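You operate a simulated robot arm through the tools that you are given. There is no shell and no other tool.

You are at the controls of a simulated robot arm. One attempt, no reset.

TASK
Put things in order on the peninsula counter top. At the end: the green brush head from the peninsula counter top stands where the teal towel peg stood; the brown shoe brush is on the cream tray; the teal towel peg from the peninsula counter top stands where the brown shoe brush stood; the yellow small hair roller is on the teal carton (marked "COTTON"); whatever was shut is shut again. Leave all else as you found it, and nothing knocked over. Set down upright: shoe brush.

It is judged by the outcome, as a careful person would: the job done as asked, and still so three seconds after it is handed in. It fails if anything else is knocked over, pushed out of place, dropped, spilled or broken. Flat cloth is picked up by pressing the open fingertips on it (5 to 10 N) and closing them slowly along it; thin cloth reads only 2 to 8 mm in the jaws.

THE ROBOT
A 5-joint arm with a two-finger parallel gripper, fixed in place. Base frame: the origin is at the foot of the arm, x ahead of it, y to its left, z up; the work surface is at about z = 0. Readings come in m, rad, newtons and seconds.
With the tool pointing down near the work surface it reaches from about 0.26 to 0.68 m from the base axis. Its first joint turns from -1.152 to 1.152 rad. The tool tilts only in the upright plane through the base axis and itself; it spins freely about its own axis. Payload 2.9 kg.
The tool frame sits at the grasp point between the pads (the TCP): z along the fingers, y along the line on which they close. The tips reach 0.03 m beyond it. Largest opening 0.11 m; finger width 0.02, thickness 0.01; the body of the gripper, 0.048 by 0.112 m, starts 0.055 m behind the TCP.
Orientation is told as [roll, pitch, yaw] about the base's x, y, z axes, in that order, counted from this pose: with the fingers straight down and closing along the base's y, the tool's x points along the base's -x, its y along +y and its z along -z.

THE INTERFACE
- The arm moves only by the tool apply_moves. Its argument "increments" is a list of rows, each an object (a shift or turn left out is 0, a gripper value left out holds the last) with "linear": the shift along the tool's x, y, z in units of 250 mm (1.0 is 250 mm), a list of three; "turn": the turn, a rotation vector about the tool's x, y, z in units of 120 degrees (1.0 is 120 degrees), a list of three; "fingers": the finger opening in mm, from 0 to 110. In form: [{"linear": [tx, ty, tz], "turn": [wx, wy, wz], "fingers": fingers}, ...]. A call has 1 to 20 rows; each row is the pose to reach, as a shift and turn from the pose commanded when the call began, along the tool's axes at that moment. A call with a number of a shift or a turn outside -1 to 1 is refused whole. Rows are played at 5 a second. More than 0.05 m and 0.15 rad between two rows, or a gripper value outside its range, and nothing of the call is played. A pose out of reach is approached as far as the arm can. The call stops where the force on the tool passes 40 N (or 10 N more than at its start, if that is more) or the arm is blocked; 0.2 s more then pass. The fingers move at their own pace (about 0.108 m/s each) and stop on an object; they squeeze with about 22 N. The grip force told is the motor's: it shows also when the fingers shut on nothing. Time passes only in rows, and 0.2 s behind the last, so rows that repeat a pose let the fingers close. The reply holds the time, the measured pose of the TCP, the force on the tool along the base axes, the opening and the grip force, in the units named above and with some noise, with the torque about the TCP (base axes, N m) and any sound that the robot's microphone picked up.
- Cameras (640 x 400 px; columns grow to the right, rows downward): "scene" is fixed at [0.0489, -0.477, 0.5893]; the picture's right is [0.53, -0.85, 0.00], its down [-0.59, -0.37, -0.71] and it looks along [0.60, 0.38, -0.70] (base axes); focal length 347 px, centre (320, 200). "wrist" rides on the gripper at [0.072, 0.017, -0.103] in the tool frame; the picture's right is [-0.23, 0.97, 0.00], its down [-0.76, -0.18, -0.62] and it looks along [-0.61, -0.14, 0.78] (tool axes); focal length 222 px, centre (320, 200). There is no depth. A picture from a camera that has moved, and an enlarged one, comes with that camera's place and axes in the base frame and with its lens.
- get_image(camera): a new picture of that camera. It takes no simulated time.
- close_up(camera, box): a new picture of the part [left, top, right, bottom] of that camera's present view, enlarged. It takes no simulated time.
- hand_in(): hands the job in; it is judged then, once.

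Nothing tells you positions but the pictures and the camera data. Unless the task says otherwise, let go and move clear before handing in.

The tools are called after ">>>" as a command line: name --argument value ..., lists and objects as JSON in quotes. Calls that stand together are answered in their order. apply_moves: Moves the arm, as the interface text tells. Its arguments: {"type":"object","properties":{"increments":{"type":"array","items":{"type":"object","properties":{"linear":{"type":"array","items":{"type":"number"}},"turn":{"type":"array","items":{"type":"number"}},"fingers":{"type":"number"}}}}},"required":["increments"]} The other tools are called the same way: get_image (camera) takes a picture; close_up (camera, box) takes an enlarged picture of a part of a camera's view; hand_in () hands the job in.

At the start:

```text
time: 0.0
position: [0.3324, -0.1759, 0.335]
orientation: [0.0, 0.0, 0.001]
ft_force: [-0.3, 0.3, -0.6]
moment: [-0.03, 0.02, 0.01]
width: 0.1099
finger_force: 0.1
```

scene: 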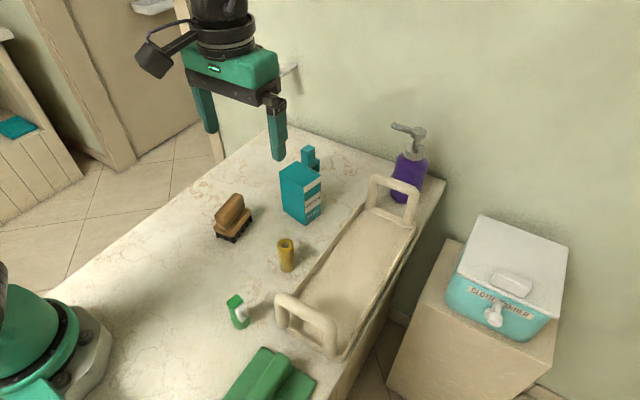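
wrist: 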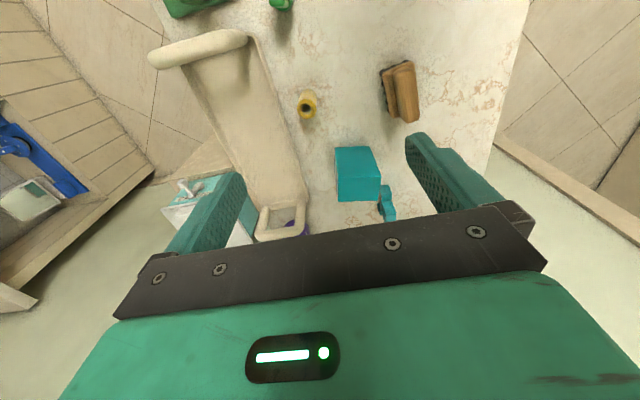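

I see a counter with a brown shoe brush, a teal carton, a yellow roller, a green object, a cream tray, a purple pump bottle and a green cloth. I'll look closer at everything before moving.

>>> close_up --camera "scene" --box '[180, 120, 340, 220]'

>>> close_up --camera "scene" --box '[200, 220, 360, 320]'

>>> close_up --camera "scene" --box '[180, 280, 372, 400]'

>>> close_up --camera "scene" --box '[260, 110, 452, 230]'

>>> close_up --camera "wrist" --box '[140, 0, 460, 200]'

>>> close_up --camera "wrist" --box '[280, 100, 440, 240]'

```text
4.00 times, centred on (260, 170) of scene
camera zoom: at [0.0489, -0.477, 0.5893], right [0.53, -0.85, 0.0], down [-0.59, -0.37, -0.71], along [0.6, 0.38, -0.7], focal length 1386 px, centre (560, 320)
```

zoom: 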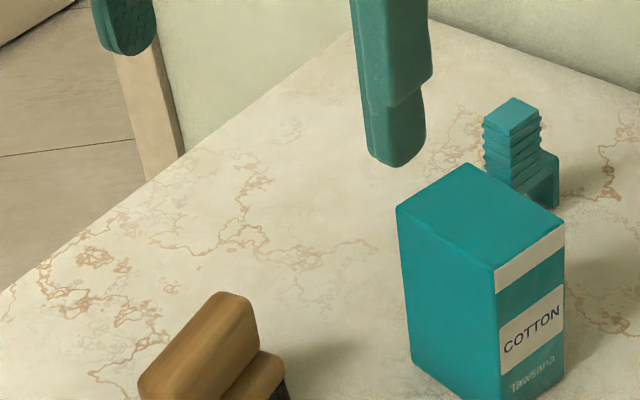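

```text
4.00 times, centred on (280, 270) of scene
camera zoom: at [0.0489, -0.477, 0.5893], right [0.53, -0.85, 0.0], down [-0.59, -0.37, -0.71], along [0.6, 0.38, -0.7], focal length 1386 px, centre (480, -80)
```

zoom: 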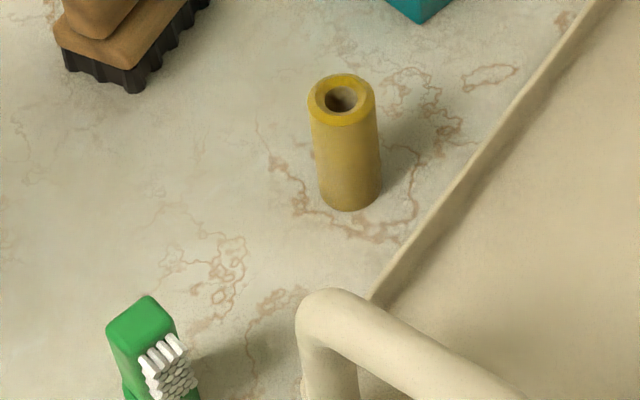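

```text
3.33 times, centred on (276, 340) of scene
camera zoom: at [0.0489, -0.477, 0.5893], right [0.53, -0.85, 0.0], down [-0.59, -0.37, -0.71], along [0.6, 0.38, -0.7], focal length 1155 px, centre (467, -267)
```

zoom: 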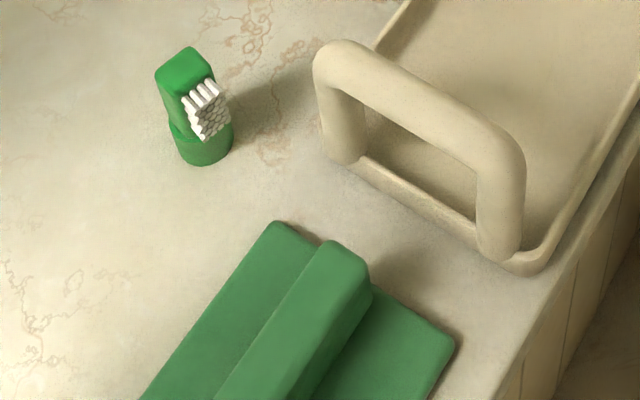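

```text
3.33 times, centred on (356, 170) of scene
camera zoom: at [0.0489, -0.477, 0.5893], right [0.53, -0.85, 0.0], down [-0.59, -0.37, -0.71], along [0.6, 0.38, -0.7], focal length 1155 px, centre (200, 300)
```

zoom: 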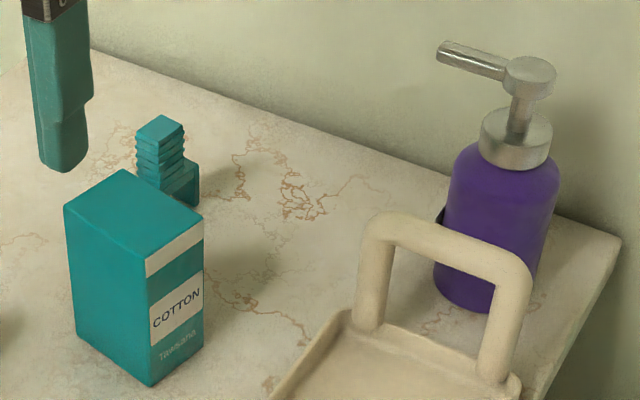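

```text
2.00 times, centred on (300, 100) of wrist
camera zoom: at [0.258, -0.159, 0.4379], right [0.23, 0.97, 0.0], down [0.76, -0.18, 0.62], along [0.61, -0.14, -0.78], focal length 444 px, centre (360, 400)
```

zoom: 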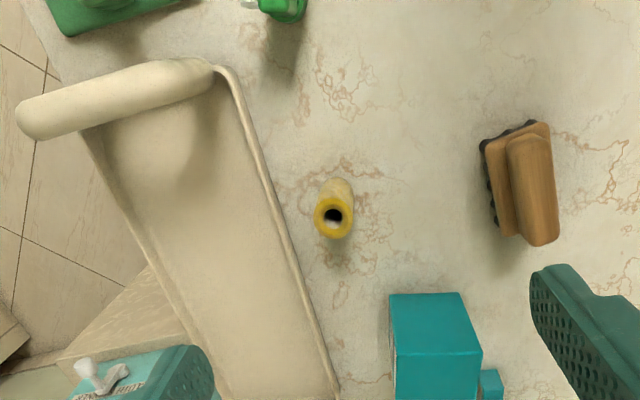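

```text
2.86 times, centred on (360, 170) of wrist
camera zoom: at [0.258, -0.159, 0.4379], right [0.23, 0.97, 0.0], down [0.76, -0.18, 0.62], along [0.61, -0.14, -0.78], focal length 635 px, centre (206, 286)
```

zoom: 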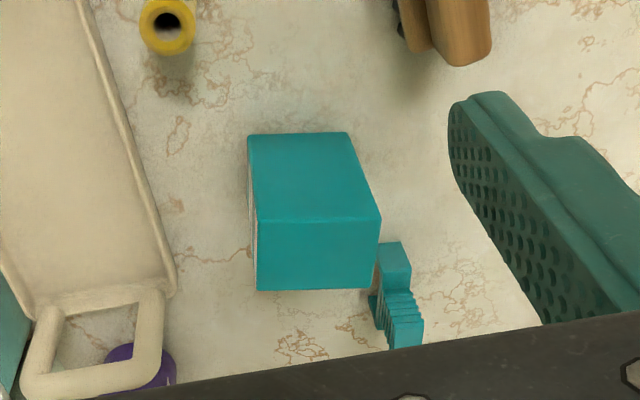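

The roller stands near (0.355, -0.207), about 75 mm tall. I'll get tighter views of the brush, carton and peg.

>>> close_up --camera "scene" --box '[192, 182, 272, 252]'

>>> close_up --camera "scene" --box '[272, 140, 352, 230]'

>>> close_up --camera "scene" --box '[260, 160, 440, 370]'

>>> close_up --camera "scene" --box '[0, 90, 200, 215]'

>>> close_up --camera "scene" --box '[440, 200, 600, 360]'

>>> close_up --camera "wrist" --box '[0, 60, 240, 320]'

```text
5.71 times, centred on (232, 217) of scene
camera zoom: at [0.0489, -0.477, 0.5893], right [0.53, -0.85, 0.0], down [-0.59, -0.37, -0.71], along [0.6, 0.38, -0.7], focal length 1980 px, centre (823, 103)
```

zoom: 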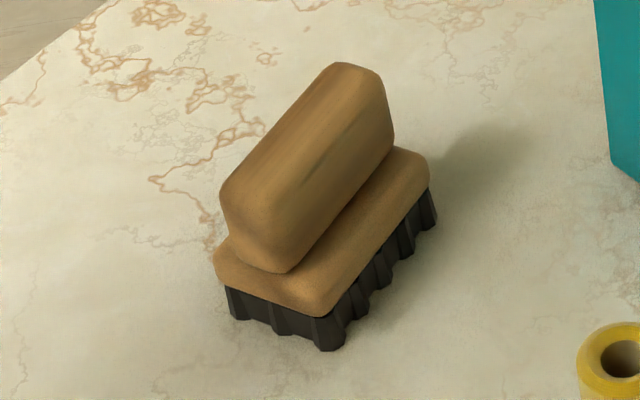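

```text
4.44 times, centred on (312, 185) of scene
camera zoom: at [0.0489, -0.477, 0.5893], right [0.53, -0.85, 0.0], down [-0.59, -0.37, -0.71], along [0.6, 0.38, -0.7], focal length 1540 px, centre (356, 267)
```

zoom: 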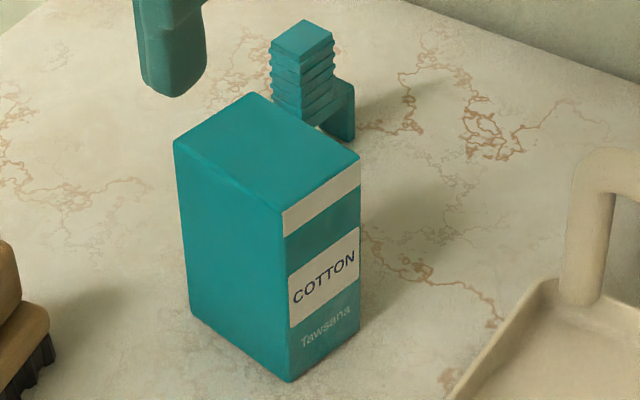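

```text
1.90 times, centred on (350, 265) of scene
camera zoom: at [0.0489, -0.477, 0.5893], right [0.53, -0.85, 0.0], down [-0.59, -0.37, -0.71], along [0.6, 0.38, -0.7], focal length 660 px, centre (263, 76)
```

zoom: 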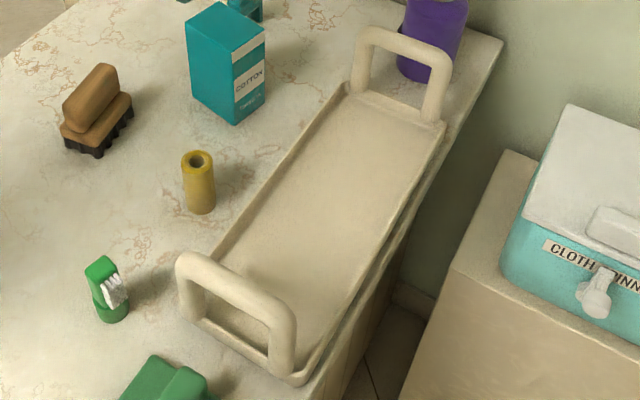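

```text
3.20 times, centred on (100, 152) of scene
camera zoom: at [0.0489, -0.477, 0.5893], right [0.53, -0.85, 0.0], down [-0.59, -0.37, -0.71], along [0.6, 0.38, -0.7], focal length 1109 px, centre (1024, 352)
```

zoom: 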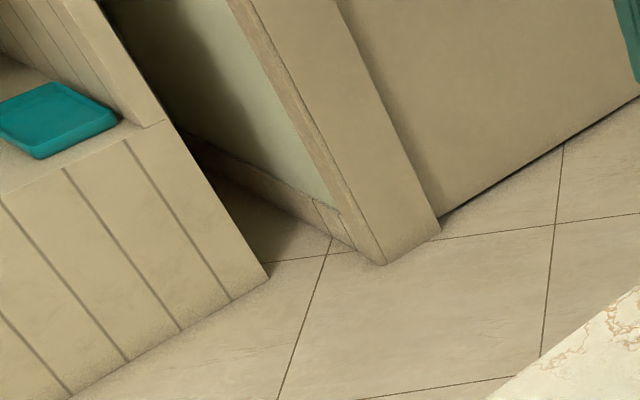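

```text
2.50 times, centred on (520, 280) of scene
camera zoom: at [0.0489, -0.477, 0.5893], right [0.53, -0.85, 0.0], down [-0.59, -0.37, -0.71], along [0.6, 0.38, -0.7], focal length 866 px, centre (-180, 0)
```

zoom: 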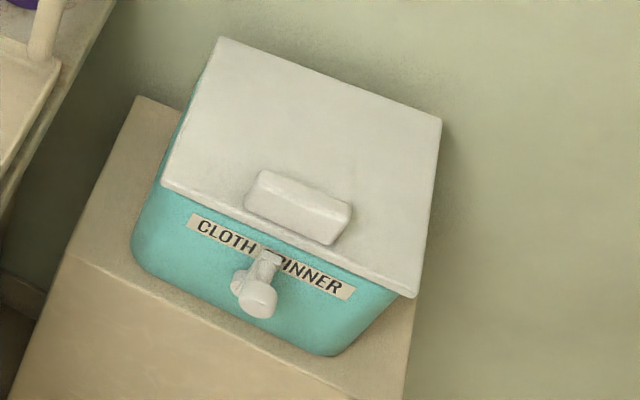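

```text
1.54 times, centred on (120, 190) of wrist
camera zoom: at [0.258, -0.159, 0.4379], right [0.23, 0.97, 0.0], down [0.76, -0.18, 0.62], along [0.61, -0.14, -0.78], focal length 342 px, centre (628, 215)
```

zoom: 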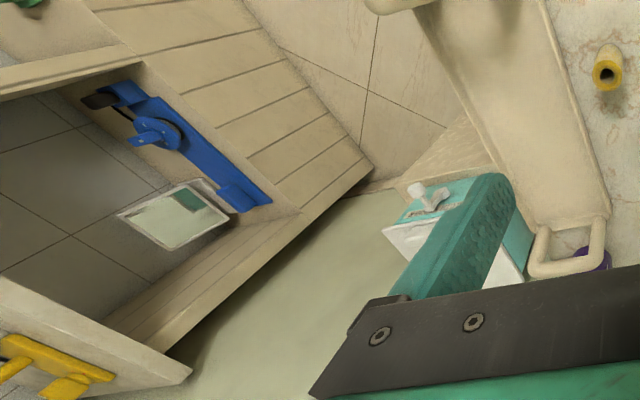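

The brush is at about (0.38, -0.046) with a yaw near 9°. The carton is near (0.50, -0.146), about 0.116 tall. The tray spans x 0.25–0.58 and y -0.39 to -0.27, and the green head is near (0.216, -0.208). The peg sits behind the carton near (0.62, -0.09), so I'll move the wrist camera for a clearer view of it.

>>> apply_moves --increments '[{"linear": [-0.12, 0.14, 0.02]}, {"linear": [-0.24, 0.28, 0.05]}, {"linear": [-0.36, 0.42, 0.08]}, {"linear": [-0.48, 0.56, 0.11]}, {"linear": [-0.592, 0.704, 0.14]}, {"linear": [-0.592, 0.704, 0.14]}]'

>>> get_image --camera "wrist"

>>> get_image --camera "scene"

```text
time: 1.4
position: [0.4815, 0.0008, 0.2998]
orientation: [0.0, -0.001, -0.001]
ft_force: [0.2, 0.4, -0.8]
moment: [0.01, 0.03, 0.0]
width: 0.1103
finger_force: 0.0
```

```text
taken
camera wrist: at [0.407, 0.018, 0.4036], right [0.23, 0.97, 0.0], down [0.76, -0.18, 0.62], along [0.61, -0.14, -0.78], focal length 222 px, centre (320, 200)
```

wrist: 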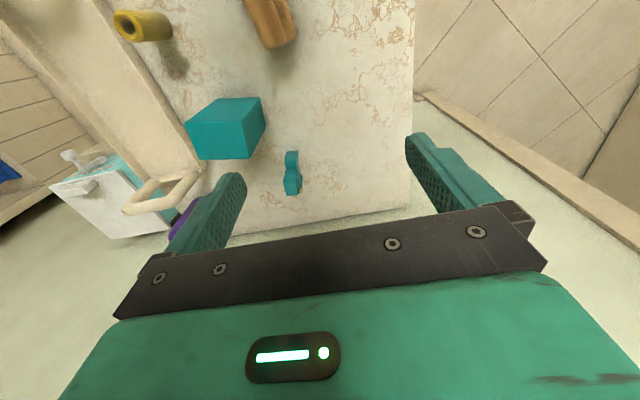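

```text
taken
```

scene: 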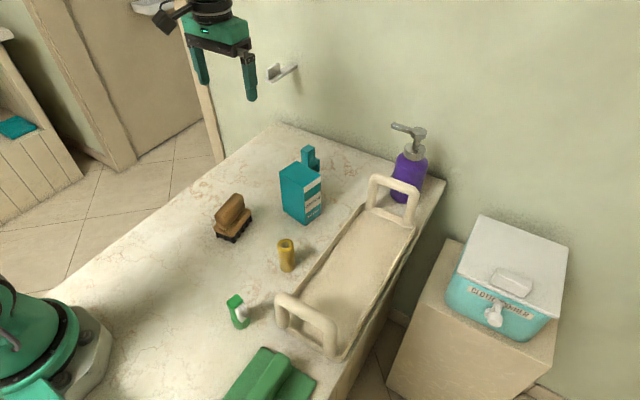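

>>> close_up --camera "wrist" --box '[250, 130, 330, 210]'

>>> close_up --camera "wrist" --box '[180, 90, 320, 210]'

>>> close_up --camera "scene" --box '[285, 135, 335, 180]'

```text
5.00 times, centred on (290, 170) of wrist
camera zoom: at [0.407, 0.018, 0.4036], right [0.23, 0.97, 0.0], down [0.76, -0.18, 0.62], along [0.61, -0.14, -0.78], focal length 1111 px, centre (470, 350)
```

zoom: 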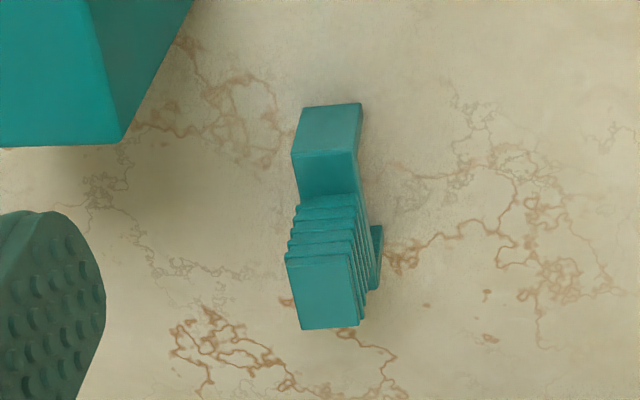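

```text
3.33 times, centred on (250, 150) of wrist
camera zoom: at [0.407, 0.018, 0.4036], right [0.23, 0.97, 0.0], down [0.76, -0.18, 0.62], along [0.61, -0.14, -0.78], focal length 740 px, centre (553, 367)
```

zoom: 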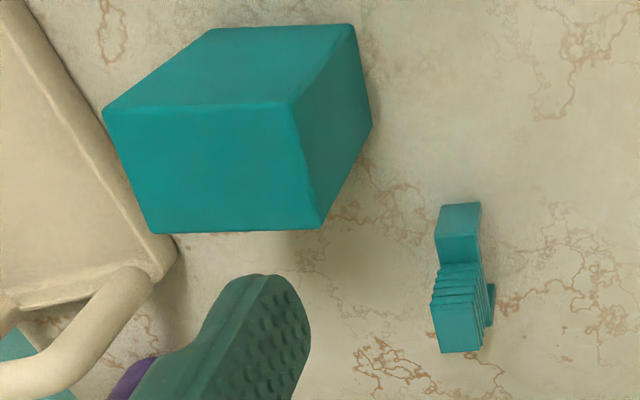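

```text
8.89 times, centred on (310, 158) of scene
camera zoom: at [0.0489, -0.477, 0.5893], right [0.53, -0.85, 0.0], down [-0.59, -0.37, -0.71], along [0.6, 0.38, -0.7], focal length 3081 px, centre (409, 578)
```

zoom: 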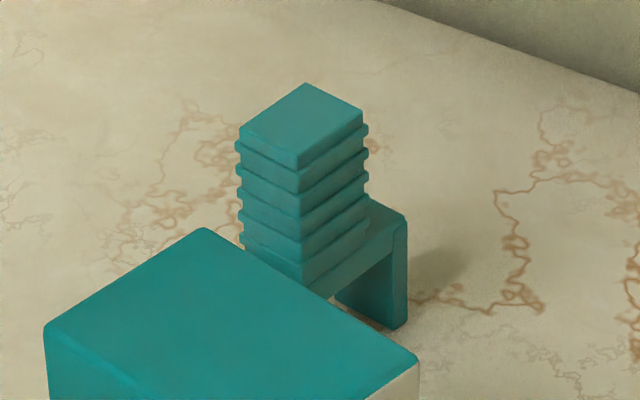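

The peg looks like a two-legged bridge with a ribbed tower, its top at (0.621, -0.0845, 0.081). I want a second view from the +y side to confirm its shape, so I'll turn the wrist.

>>> apply_moves --increments '[{"linear": [-0.05, 0.016, 0.036], "turn": [0, 0, 0.0625]}, {"linear": [-0.1, 0.033, 0.073], "turn": [0, 0, 0.125]}, {"linear": [-0.15, 0.05, 0.11], "turn": [0, 0, 0.1875]}, {"linear": [-0.2, 0.066, 0.146], "turn": [0, 0, 0.25]}, {"linear": [-0.25, 0.083, 0.182], "turn": [0, 0, 0.3125]}, {"linear": [-0.3, 0.1, 0.219], "turn": [0, 0, 0.375]}, {"linear": [-0.35, 0.116, 0.256], "turn": [0, 0, 0.4375]}, {"linear": [-0.4, 0.132, 0.292], "turn": [0, 0, 0.5]}, {"linear": [-0.4, 0.132, 0.292], "turn": [0, 0, 0.5]}]'

>>> get_image --camera "wrist"

```text
time: 3.4
position: [0.5795, 0.034, 0.2264]
orientation: [0.002, 0.002, -1.048]
ft_force: [0.8, -0.4, -0.7]
moment: [0.02, -0.02, 0.02]
width: 0.1099
finger_force: 0.1
```

```text
taken
camera wrist: at [0.5567, 0.1052, 0.3291], right [0.96, 0.29, 0.0], down [0.23, -0.75, 0.62], along [0.18, -0.6, -0.78], focal length 222 px, centre (320, 200)
```

wrist: 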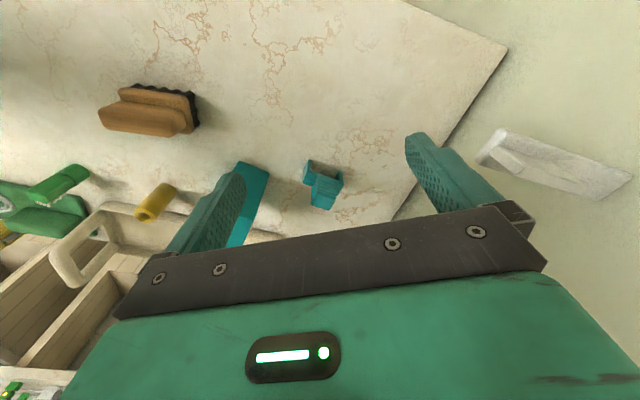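

>>> close_up --camera "wrist" --box '[280, 145, 360, 215]'

>>> close_up --camera "wrist" --box '[80, 60, 220, 160]'

>>> close_up --camera "wrist" --box '[0, 140, 200, 280]'

```text
5.71 times, centred on (320, 180) of wrist
camera zoom: at [0.5567, 0.1052, 0.3291], right [0.96, 0.29, 0.0], down [0.23, -0.75, 0.62], along [0.18, -0.6, -0.78], focal length 1269 px, centre (320, 314)
```

zoom: 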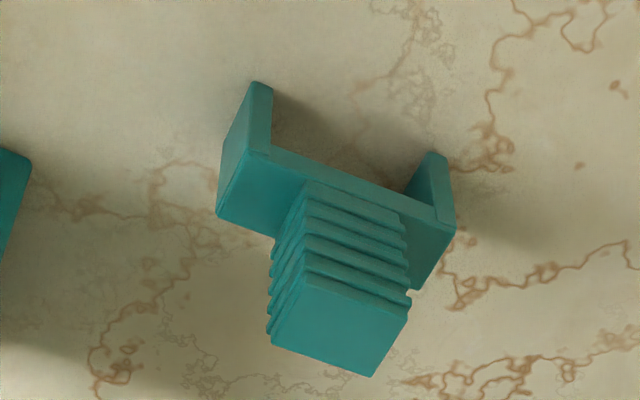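

```text
4.00 times, centred on (150, 110) of wrist
camera zoom: at [0.5567, 0.1052, 0.3291], right [0.96, 0.29, 0.0], down [0.23, -0.75, 0.62], along [0.18, -0.6, -0.78], focal length 888 px, centre (1000, 560)
```

zoom: 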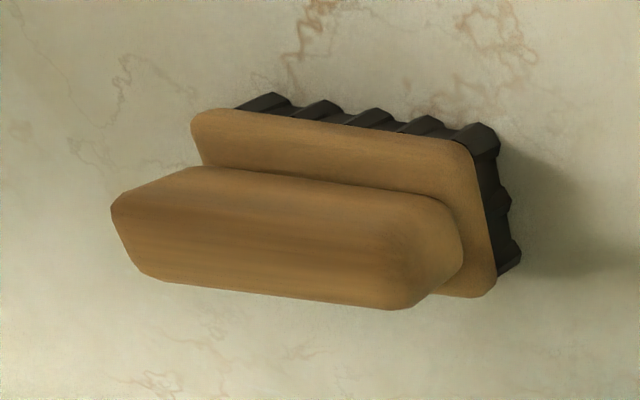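

```text
2.86 times, centred on (100, 210) of wrist
camera zoom: at [0.5567, 0.1052, 0.3291], right [0.96, 0.29, 0.0], down [0.23, -0.75, 0.62], along [0.18, -0.6, -0.78], focal length 635 px, centre (949, 171)
```

zoom: 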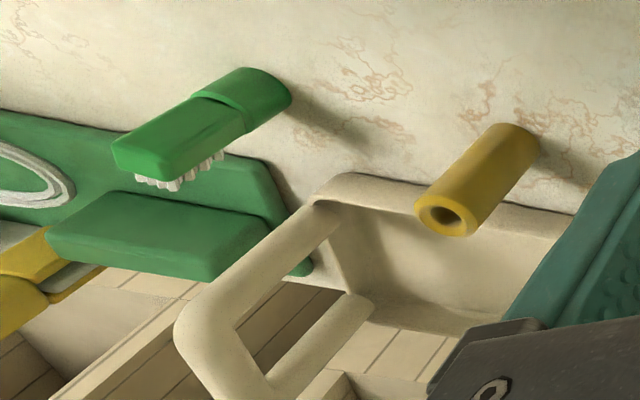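

The peg's shape is clear: two thin legs, a bar about 62×22 mm, and a tower about 27×22 mm. It is centred at (0.6205, -0.085) with a yaw of about -7.5°. The shoe brush is centred at (0.379, -0.046) with a yaw of about 7.5°, and I'll go above it now.

>>> apply_moves --increments '[{"linear": [0.0137, -0.095, 0.0118], "turn": [0, 0, -0.0625]}, {"linear": [0.0273, -0.19, 0.0236], "turn": [0, 0, -0.125]}, {"linear": [0.041, -0.285, 0.0353], "turn": [0, 0, -0.1875]}, {"linear": [0.0547, -0.38, 0.0471], "turn": [0, 0, -0.25]}, {"linear": [0.0683, -0.475, 0.0589], "turn": [0, 0, -0.3125]}, {"linear": [0.082, -0.57, 0.0707], "turn": [0, 0, -0.375]}, {"linear": [0.0957, -0.665, 0.0824], "turn": [0, 0, -0.4375]}, {"linear": [0.1093, -0.76, 0.0942], "turn": [0, 0, -0.5]}, {"linear": [0.123, -0.855, 0.106], "turn": [0, 0, -0.5625]}, {"linear": [0.123, -0.855, 0.106], "turn": [0, 0, -0.5625], "fingers": 80}]'

>>> get_image --camera "wrist"

>>> get_image --camera "scene"

```text
time: 5.6
position: [0.3772, -0.0495, 0.2002]
orientation: [-0.001, 0.0, 0.132]
ft_force: [0.7, 0.0, -0.1]
moment: [-0.01, 0.0, 0.07]
width: 0.08
finger_force: 0.1
```

```text
taken
camera wrist: at [0.3017, -0.0402, 0.3035], right [0.1, 1.0, 0.0], down [0.78, -0.08, 0.62], along [0.62, -0.06, -0.78], focal length 222 px, centre (320, 200)
```

wrist: 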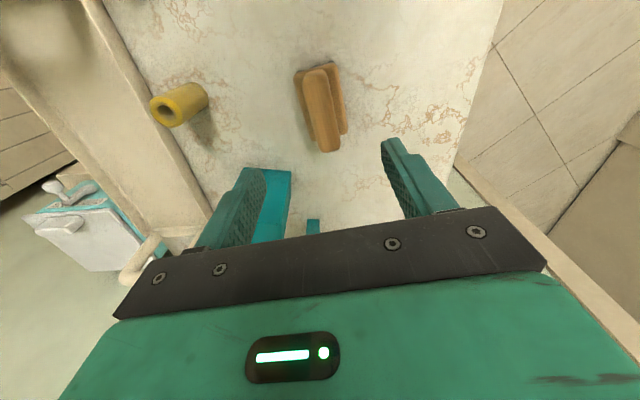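

```text
taken
```

scene: 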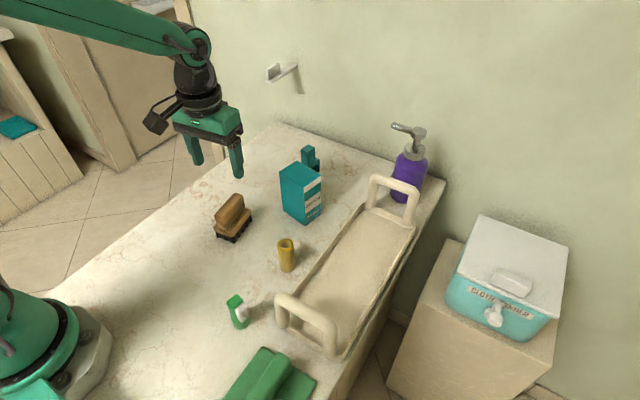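

>>> close_up --camera "wrist" --box '[270, 40, 370, 170]'

```text
3.08 times, centred on (320, 105) of wrist
camera zoom: at [0.3017, -0.0402, 0.3035], right [0.1, 1.0, 0.0], down [0.78, -0.08, 0.62], along [0.62, -0.06, -0.78], focal length 684 px, centre (320, 492)
```

zoom: 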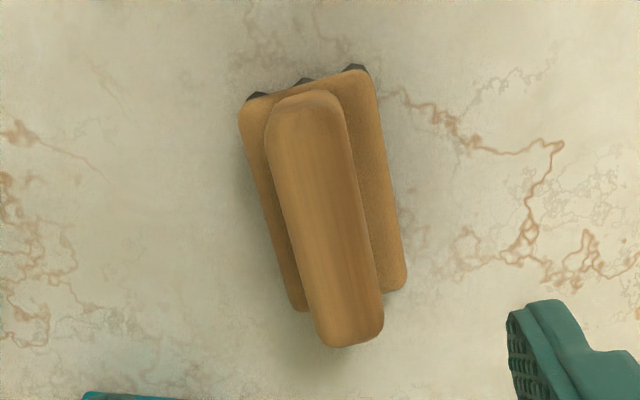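

The brush is centred about 4 mm to the left of my fingers, so I'll correct that and descend in stages.

>>> apply_moves --increments '[{"linear": [-0.01, 0.021, 0.12]}, {"linear": [-0.01, 0.021, 0.24]}, {"linear": [-0.01, 0.021, 0.36]}, {"linear": [-0.01, 0.021, 0.44]}, {"linear": [-0.01, 0.021, 0.46]}]'

>>> get_image --camera "wrist"

>>> close_up --camera "scene" --box '[170, 120, 300, 250]'

```text
time: 6.8
position: [0.38, -0.0429, 0.0847]
orientation: [0.0, -0.001, 0.131]
ft_force: [-0.3, 0.1, 0.0]
moment: [-0.02, -0.02, -0.01]
width: 0.0802
finger_force: 0.0
```

```text
taken
camera wrist: at [0.3045, -0.0349, 0.1885], right [0.1, 1.0, 0.0], down [0.78, -0.08, 0.62], along [0.62, -0.06, -0.78], focal length 222 px, centre (320, 200)
```

wrist: 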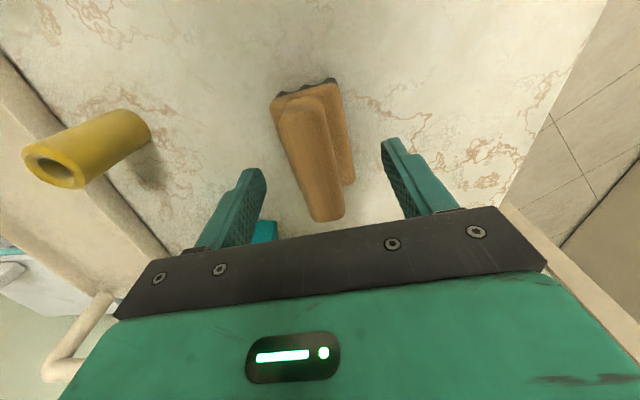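

```text
3.08 times, centred on (235, 185) of scene
camera zoom: at [0.0489, -0.477, 0.5893], right [0.53, -0.85, 0.0], down [-0.59, -0.37, -0.71], along [0.6, 0.38, -0.7], focal length 1066 px, centre (582, 246)
```

zoom: 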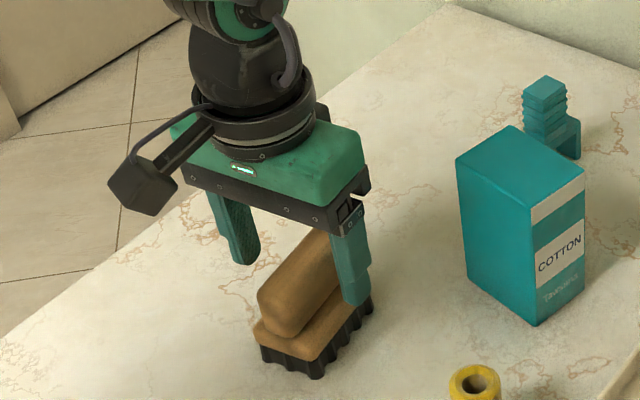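

The handle is centred between the fingers. I'll lower to grip height and close.

>>> apply_moves --increments '[{"linear": [0, 0, 0.028]}, {"linear": [0, 0, 0.054]}, {"linear": [0, 0, 0.054]}, {"linear": [0, 0, 0.054], "fingers": 40}, {"linear": [0, 0, 0.054], "fingers": 15}, {"linear": [0, 0, 0.054], "fingers": 15}, {"linear": [0, 0, 0.054], "fingers": 15}]'

>>> close_up --camera "scene" --box '[170, 120, 300, 250]'

```text
time: 8.4
position: [0.3803, -0.0427, 0.0726]
orientation: [0.0, -0.002, 0.131]
ft_force: [-0.6, 0.1, 0.3]
moment: [0.02, -0.03, -0.03]
width: 0.0256
finger_force: 22.0
```

```text
3.08 times, centred on (235, 185) of scene
camera zoom: at [0.0489, -0.477, 0.5893], right [0.53, -0.85, 0.0], down [-0.59, -0.37, -0.71], along [0.6, 0.38, -0.7], focal length 1066 px, centre (582, 246)
```

zoom: 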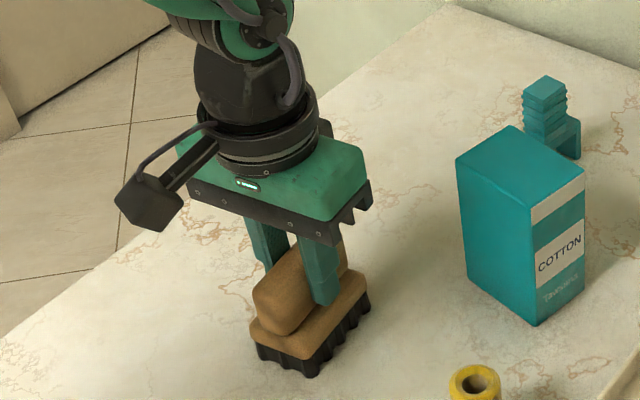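

The handle is gripped at 25.6 mm. I'll lift, check the hold, and start carrying it toward the tray.

>>> apply_moves --increments '[{"linear": [0, 0, -0.05]}, {"linear": [0, 0, -0.15]}, {"linear": [0, 0, -0.27]}, {"linear": [0, 0, -0.39]}, {"linear": [0, 0, -0.508]}, {"linear": [0, -0.08, -0.52], "turn": [0, 0, 0.0156]}, {"linear": [-0.002, -0.2, -0.52], "turn": [0, 0, 0.0312]}, {"linear": [-0.004, -0.34, -0.52], "turn": [0, 0, 0.0468]}, {"linear": [-0.005, -0.48, -0.52], "turn": [0, 0, 0.0625]}, {"linear": [-0.005, -0.575, -0.52], "turn": [0, 0, 0.0625]}]'

>>> get_image --camera "scene"

```text
time: 10.6
position: [0.403, -0.1858, 0.2007]
orientation: [-0.001, 0.001, 0.0]
ft_force: [0.0, -0.1, -1.7]
moment: [0.02, 0.01, -0.01]
width: 0.0259
finger_force: 21.6
```

```text
taken
```

scene: 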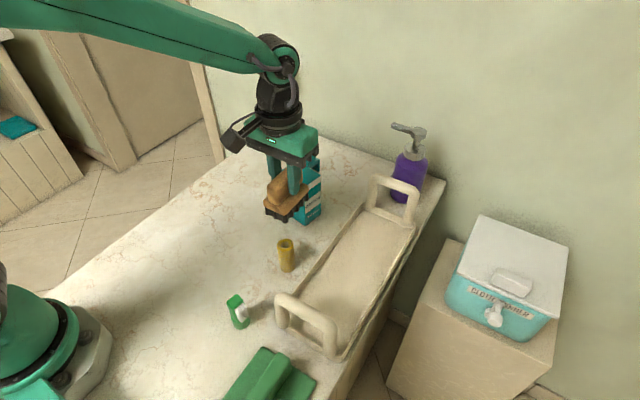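

The brush is held level. I'll move it over the middle of the tray.

>>> apply_moves --increments '[{"linear": [-0.017, -0.14, 0]}, {"linear": [-0.034, -0.28, 0]}, {"linear": [-0.051, -0.42, 0]}, {"linear": [-0.068, -0.568, 0]}, {"linear": [-0.068, -0.568, 0.1]}, {"linear": [-0.068, -0.568, 0.22]}, {"linear": [-0.068, -0.568, 0.32]}, {"linear": [-0.068, -0.568, 0.32]}]'

>>> get_image --camera "scene"

>>> get_image --camera "wrist"

```text
time: 12.4
position: [0.4173, -0.3258, 0.1222]
orientation: [0.0, 0.001, 0.001]
ft_force: [0.3, 0.7, -1.3]
moment: [0.02, 0.01, -0.02]
width: 0.0257
finger_force: 22.3
```

```text
taken
```

scene: 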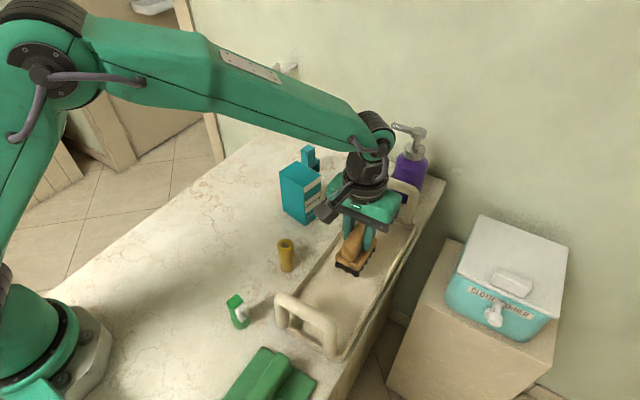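

```text
taken
camera wrist: at [0.344, -0.3086, 0.2257], right [0.23, 0.97, 0.0], down [0.76, -0.18, 0.62], along [0.61, -0.14, -0.78], focal length 222 px, centre (320, 200)
```

wrist: 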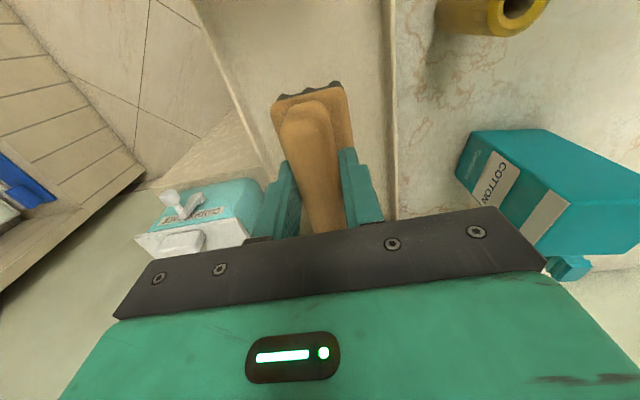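

The brush hangs level over the tray, about 45 mm above it. I'll lower it slowly and watch the force.

>>> apply_moves --increments '[{"linear": [0, 0, 0.04]}, {"linear": [0, 0, 0.08]}, {"linear": [0, 0, 0.12]}, {"linear": [0, 0, 0.136]}, {"linear": [0, 0, 0.136]}]'

>>> close_up --camera "scene" --box '[300, 190, 420, 300]'

```text
time: 13.6
position: [0.4176, -0.3263, 0.0886]
orientation: [-0.001, 0.0, 0.0]
ft_force: [0.5, -0.8, -1.1]
moment: [0.0, -0.02, 0.01]
width: 0.0257
finger_force: 22.4
```

```text
3.64 times, centred on (360, 245) of scene
camera zoom: at [0.0489, -0.477, 0.5893], right [0.53, -0.85, 0.0], down [-0.59, -0.37, -0.71], along [0.6, 0.38, -0.7], focal length 1260 px, centre (174, 36)
```

zoom: 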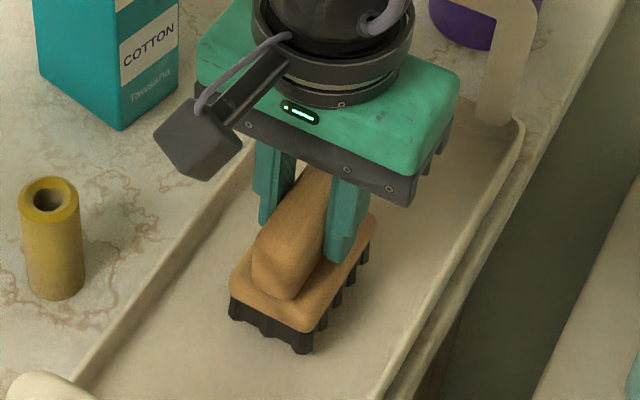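

>>> apply_moves --increments '[{"linear": [0, 0, 0.01]}, {"linear": [0, 0, 0.02]}, {"linear": [0, 0, 0.02]}]'

>>> apply_moves --increments '[{"linear": [0, 0, 0.006]}, {"linear": [0, 0, 0.012]}, {"linear": [0, 0, 0.012]}]'

```text
time: 14.4
position: [0.419, -0.326, 0.0827]
orientation: [0.0, 0.001, 0.0]
ft_force: [0.1, -0.2, -0.3]
moment: [0.01, 0.0, -0.01]
width: 0.0255
finger_force: 21.5
```

```text
time: 15.2
position: [0.4179, -0.3262, 0.0797]
orientation: [-0.001, 0.0, -0.002]
ft_force: [0.7, 0.8, -0.9]
moment: [0.0, 0.01, -0.01]
width: 0.0259
finger_force: 21.6
```

>>> apply_moves --increments '[{"linear": [0, 0, 0.006]}, {"linear": [0, 0, 0.012]}, {"linear": [0, 0, 0.012]}]'

>>> close_up --camera "scene" --box '[310, 210, 400, 290]'

```text
time: 16.0
position: [0.4199, -0.3271, 0.0781]
orientation: [0.0, -0.001, 0.0]
ft_force: [-1.7, 1.0, 5.3]
moment: [0.14, 0.19, -0.02]
width: 0.0256
finger_force: 22.1
```

```text
5.00 times, centred on (355, 250) of scene
camera zoom: at [0.0488, -0.477, 0.5893], right [0.53, -0.85, 0.0], down [-0.59, -0.37, -0.71], along [0.6, 0.38, -0.7], focal length 1733 px, centre (145, -50)
```

zoom: 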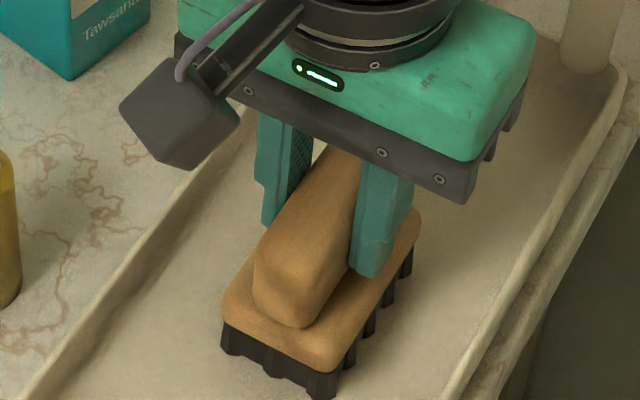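

The bristles touched the tray floor at about 5 N. I'll open the fingers and rise.

>>> apply_moves --increments '[{"linear": [0, 0, 0], "fingers": 35}, {"linear": [0, 0, 0], "fingers": 60}, {"linear": [0, 0, 0], "fingers": 70}, {"linear": [0, 0, -0.04], "fingers": 70}, {"linear": [0, 0, -0.16], "fingers": 70}, {"linear": [0, 0, -0.32], "fingers": 70}, {"linear": [0, 0, -0.48], "fingers": 70}, {"linear": [0, 0, -0.6], "fingers": 70}]'

>>> get_image --camera "scene"

>>> get_image --camera "wrist"

```text
time: 17.8
position: [0.4182, -0.3278, 0.2274]
orientation: [0.0, 0.001, -0.001]
ft_force: [-0.4, 0.3, -0.3]
moment: [0.0, 0.0, 0.02]
width: 0.0701
finger_force: 0.0
```

```text
taken
```

scene: 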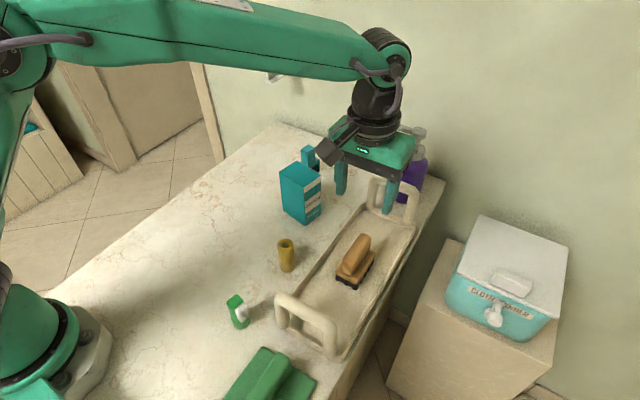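

```text
taken
camera wrist: at [0.3449, -0.3098, 0.3303], right [0.23, 0.97, 0.0], down [0.76, -0.18, 0.62], along [0.61, -0.14, -0.78], focal length 222 px, centre (320, 200)
```

wrist: 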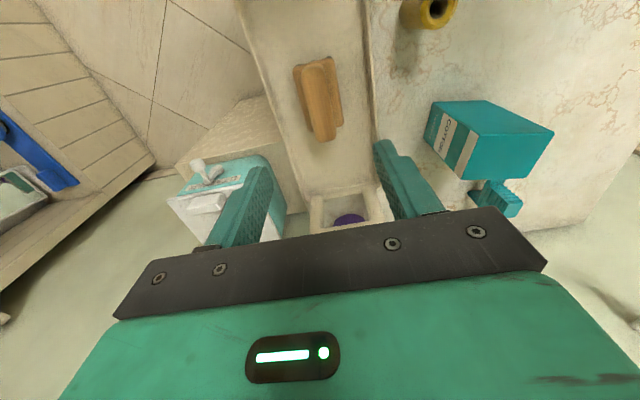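

The brush stands upright in the tray. Next I'll move over the peg, with the yaw turned to -7.5°.

>>> apply_moves --increments '[{"linear": [-0.06, 0.14, 0], "turn": [0, 0, 0.008]}, {"linear": [-0.14, 0.28, 0], "turn": [0, 0, 0.016]}, {"linear": [-0.24, 0.42, 0], "turn": [0, 0, 0.024]}, {"linear": [-0.35, 0.56, 0.02], "turn": [0, 0, 0.032]}, {"linear": [-0.47, 0.7, 0.04], "turn": [0, 0, 0.04]}, {"linear": [-0.59, 0.82, 0.07], "turn": [0, 0, 0.048]}, {"linear": [-0.71, 0.91, 0.09], "turn": [0, 0, 0.056]}, {"linear": [-0.809, 0.971, 0.11], "turn": [0, 0, 0.0625]}, {"linear": [-0.809, 0.971, 0.11], "turn": [0, 0, 0.0625]}]'

>>> get_image --camera "wrist"

>>> get_image --camera "scene"

```text
time: 19.8
position: [0.6201, -0.083, 0.201]
orientation: [-0.001, 0.001, -0.13]
ft_force: [-0.1, -1.5, 0.2]
moment: [-0.04, -0.01, -0.03]
width: 0.0702
finger_force: 0.1
```

```text
taken
camera wrist: at [0.5498, -0.0565, 0.3039], right [0.35, 0.94, 0.0], down [0.73, -0.28, 0.62], along [0.58, -0.22, -0.78], focal length 222 px, centre (320, 200)
```

wrist: 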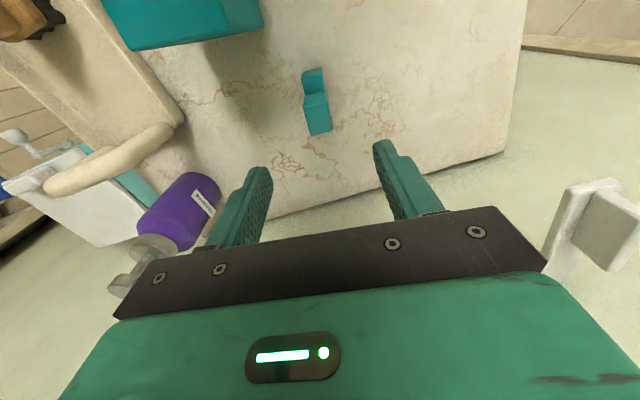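

```text
taken
```

scene: 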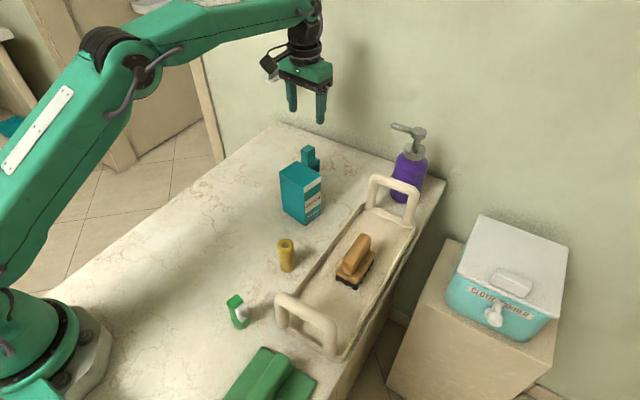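

>>> close_up --camera "wrist" --box '[270, 50, 370, 150]'

```text
4.00 times, centred on (320, 100) of wrist
camera zoom: at [0.5498, -0.0565, 0.3039], right [0.35, 0.94, 0.0], down [0.73, -0.28, 0.62], along [0.58, -0.22, -0.78], focal length 888 px, centre (320, 600)
```

zoom: 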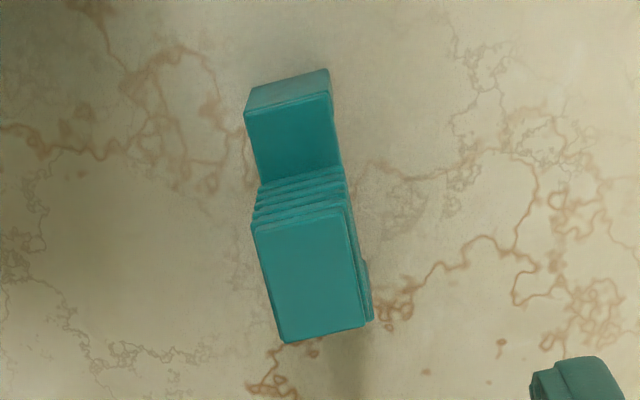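

The peg's tower is within 2 mm of the tool axis and the yaw matches. I'll descend to a TCP height of 0.060 and close.

>>> apply_moves --increments '[{"linear": [0, -0.006, 0.12]}, {"linear": [0, -0.006, 0.24]}, {"linear": [0, -0.006, 0.36]}, {"linear": [0, -0.006, 0.46]}, {"linear": [0, -0.006, 0.53]}, {"linear": [0, -0.006, 0.562]}, {"linear": [0, -0.006, 0.562]}]'

>>> get_image --camera "wrist"

>>> close_up --camera "scene" --box '[240, 80, 370, 200]'

```text
time: 21.4
position: [0.6203, -0.0848, 0.0566]
orientation: [0.0, -0.001, -0.131]
ft_force: [-0.4, -0.7, 0.2]
moment: [-0.04, -0.02, 0.04]
width: 0.0702
finger_force: 0.0
```

```text
taken
camera wrist: at [0.5491, -0.0585, 0.1606], right [0.35, 0.94, 0.0], down [0.73, -0.28, 0.62], along [0.58, -0.22, -0.78], focal length 222 px, centre (320, 200)
```

wrist: 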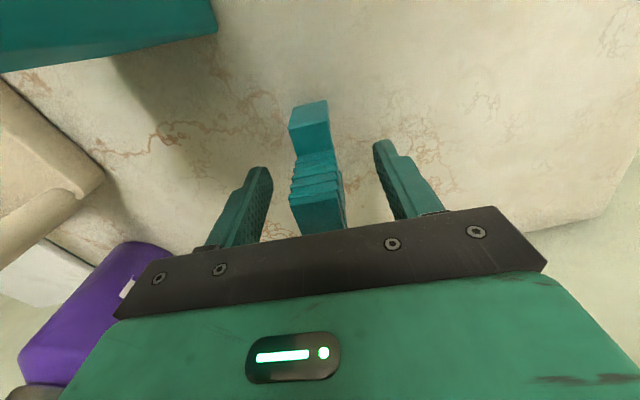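

```text
3.33 times, centred on (305, 140) of scene
camera zoom: at [0.0489, -0.477, 0.5893], right [0.53, -0.85, 0.0], down [-0.59, -0.37, -0.71], along [0.6, 0.38, -0.7], focal length 1155 px, centre (370, 400)
```

zoom: 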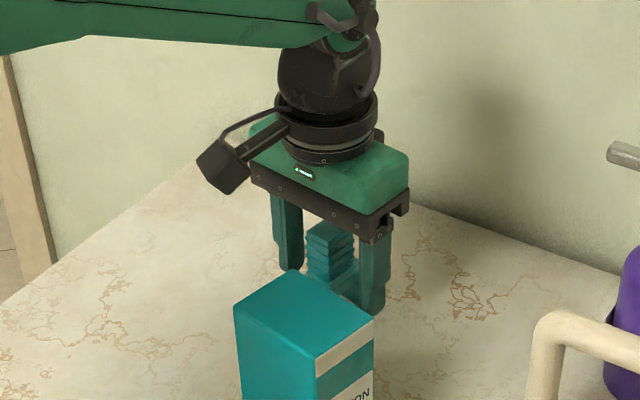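

The fingers straddle the tower. Closing.

>>> apply_moves --increments '[{"linear": [0, 0, 0], "fingers": 35}, {"linear": [0, 0, 0], "fingers": 12}, {"linear": [0, 0, 0], "fingers": 12}, {"linear": [0, 0, 0], "fingers": 12}]'

>>> close_up --camera "wrist" --box '[220, 80, 430, 250]'

```text
time: 22.4
position: [0.6211, -0.0856, 0.0573]
orientation: [-0.001, -0.001, -0.13]
ft_force: [0.4, -0.2, 0.2]
moment: [0.0, 0.02, -0.01]
width: 0.0238
finger_force: 22.3
```

```text
2.35 times, centred on (325, 165) of wrist
camera zoom: at [0.5491, -0.0585, 0.1607], right [0.35, 0.94, 0.0], down [0.73, -0.28, 0.62], along [0.58, -0.22, -0.78], focal length 523 px, centre (308, 282)
```

zoom: 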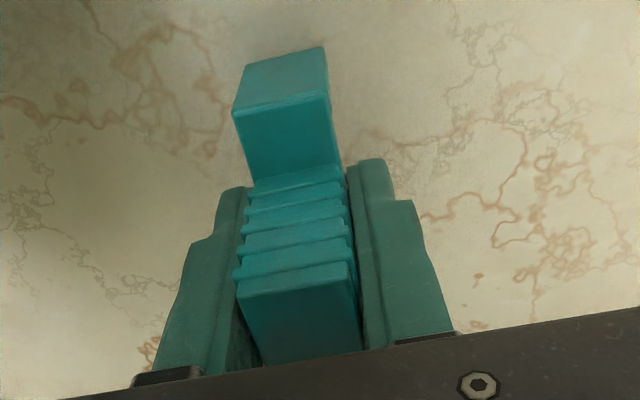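

The peg is gripped at 23.8 mm. I'll lift it and carry it to above where the brush stood.

>>> apply_moves --increments '[{"linear": [0, 0, -0.04]}, {"linear": [0, 0, -0.14]}, {"linear": [0, 0, -0.28]}, {"linear": [0, 0, -0.42]}, {"linear": [0, 0, -0.56]}, {"linear": [0.12, 0.003, -0.57]}, {"linear": [0.28, 0.008, -0.57]}, {"linear": [0.44, 0.013, -0.57]}, {"linear": [0.6, 0.017, -0.57]}, {"linear": [0.76, 0.022, -0.57]}, {"linear": [0.89, 0.026, -0.57]}, {"linear": [0.98, 0.028, -0.57]}, {"linear": [0.98, 0.028, -0.57]}]'

>>> get_image --camera "scene"

>>> get_image --camera "wrist"

```text
time: 25.2
position: [0.3779, -0.0461, 0.1995]
orientation: [0.001, -0.001, -0.131]
ft_force: [0.3, 0.2, -0.5]
moment: [-0.04, 0.01, 0.03]
width: 0.0235
finger_force: 21.9
```

```text
taken
```

scene: 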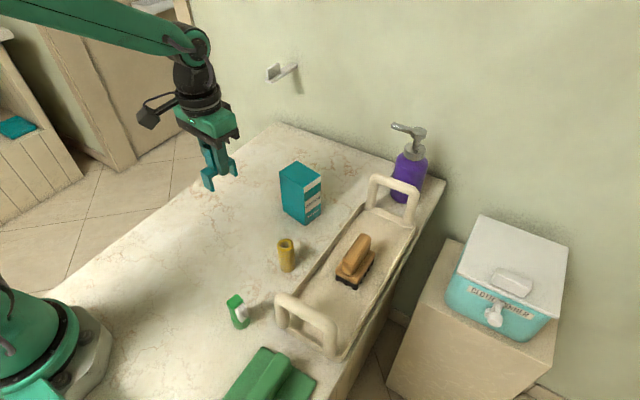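

```text
taken
camera wrist: at [0.3065, -0.0189, 0.3028], right [0.35, 0.94, 0.0], down [0.73, -0.28, 0.62], along [0.58, -0.22, -0.78], focal length 222 px, centre (320, 200)
```

wrist: 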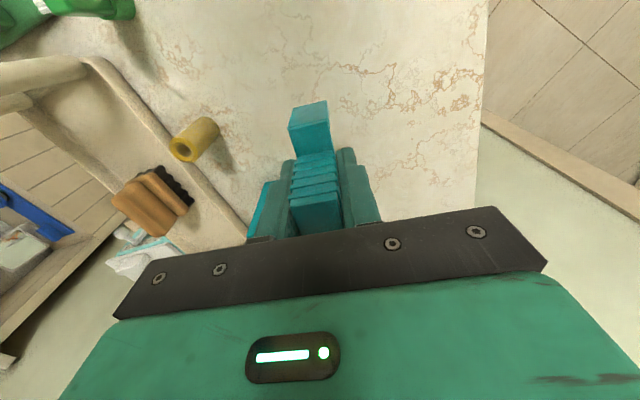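

The peg is held square over the spot at (0.379, -0.046). Lowering now, slowly at the end.

>>> apply_moves --increments '[{"linear": [-0.004, 0, 0.1]}, {"linear": [-0.004, 0, 0.22]}, {"linear": [-0.004, 0, 0.34]}, {"linear": [-0.004, 0, 0.44]}, {"linear": [-0.004, 0, 0.51]}, {"linear": [-0.004, 0, 0.54]}, {"linear": [-0.004, 0, 0.54]}]'

>>> apply_moves --increments '[{"linear": [0, 0, 0.008]}, {"linear": [0, 0, 0.016]}, {"linear": [0, 0, 0.016]}]'

```text
time: 26.8
position: [0.3787, -0.0459, 0.0658]
orientation: [-0.001, 0.0, -0.132]
ft_force: [0.3, 0.5, -0.4]
moment: [0.03, -0.01, -0.01]
width: 0.0236
finger_force: 22.4
```

```text
time: 27.6
position: [0.3792, -0.0467, 0.06]
orientation: [0.001, -0.001, -0.131]
ft_force: [-0.2, -0.1, -0.6]
moment: [0.01, -0.03, 0.01]
width: 0.0235
finger_force: 22.2
```

>>> apply_moves --increments '[{"linear": [0, 0, 0.004]}, {"linear": [0, 0, 0.008]}, {"linear": [0, 0, 0.008]}]'

>>> close_up --camera "scene" --box '[170, 130, 300, 250]'

```text
time: 28.4
position: [0.3791, -0.0476, 0.0604]
orientation: [-0.001, 0.001, -0.133]
ft_force: [-0.5, -0.3, -0.6]
moment: [-0.01, 0.0, 0.04]
width: 0.0234
finger_force: 22.2
```

```text
3.33 times, centred on (235, 190) of scene
camera zoom: at [0.0489, -0.477, 0.5893], right [0.53, -0.85, 0.0], down [-0.59, -0.37, -0.71], along [0.6, 0.38, -0.7], focal length 1155 px, centre (603, 233)
```

zoom: 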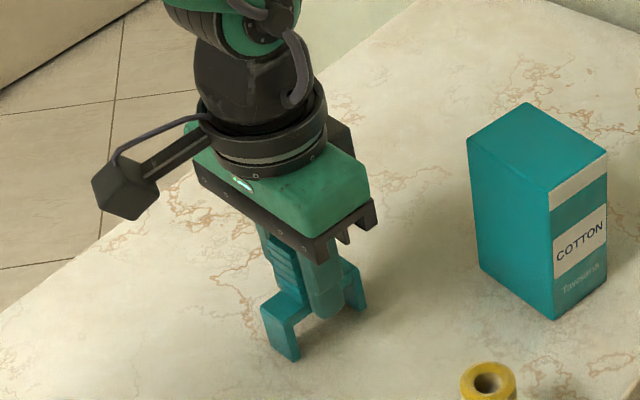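

>>> apply_moves --increments '[{"linear": [0, 0, 0.004]}, {"linear": [0, 0, 0.008]}, {"linear": [0, 0, 0.008]}]'

>>> apply_moves --increments '[{"linear": [0, 0, 0.003]}, {"linear": [0, 0, 0.006]}, {"linear": [0, 0, 0.006]}]'

```text
time: 29.2
position: [0.3787, -0.0464, 0.0579]
orientation: [-0.001, 0.001, -0.131]
ft_force: [-0.4, 0.0, -0.8]
moment: [0.03, 0.0, 0.0]
width: 0.0236
finger_force: 21.8
```

```text
time: 30.0
position: [0.3783, -0.0455, 0.0582]
orientation: [0.0, 0.001, -0.132]
ft_force: [-2.2, -1.1, 9.6]
moment: [-0.07, 0.17, -0.01]
width: 0.0237
finger_force: 22.1
```

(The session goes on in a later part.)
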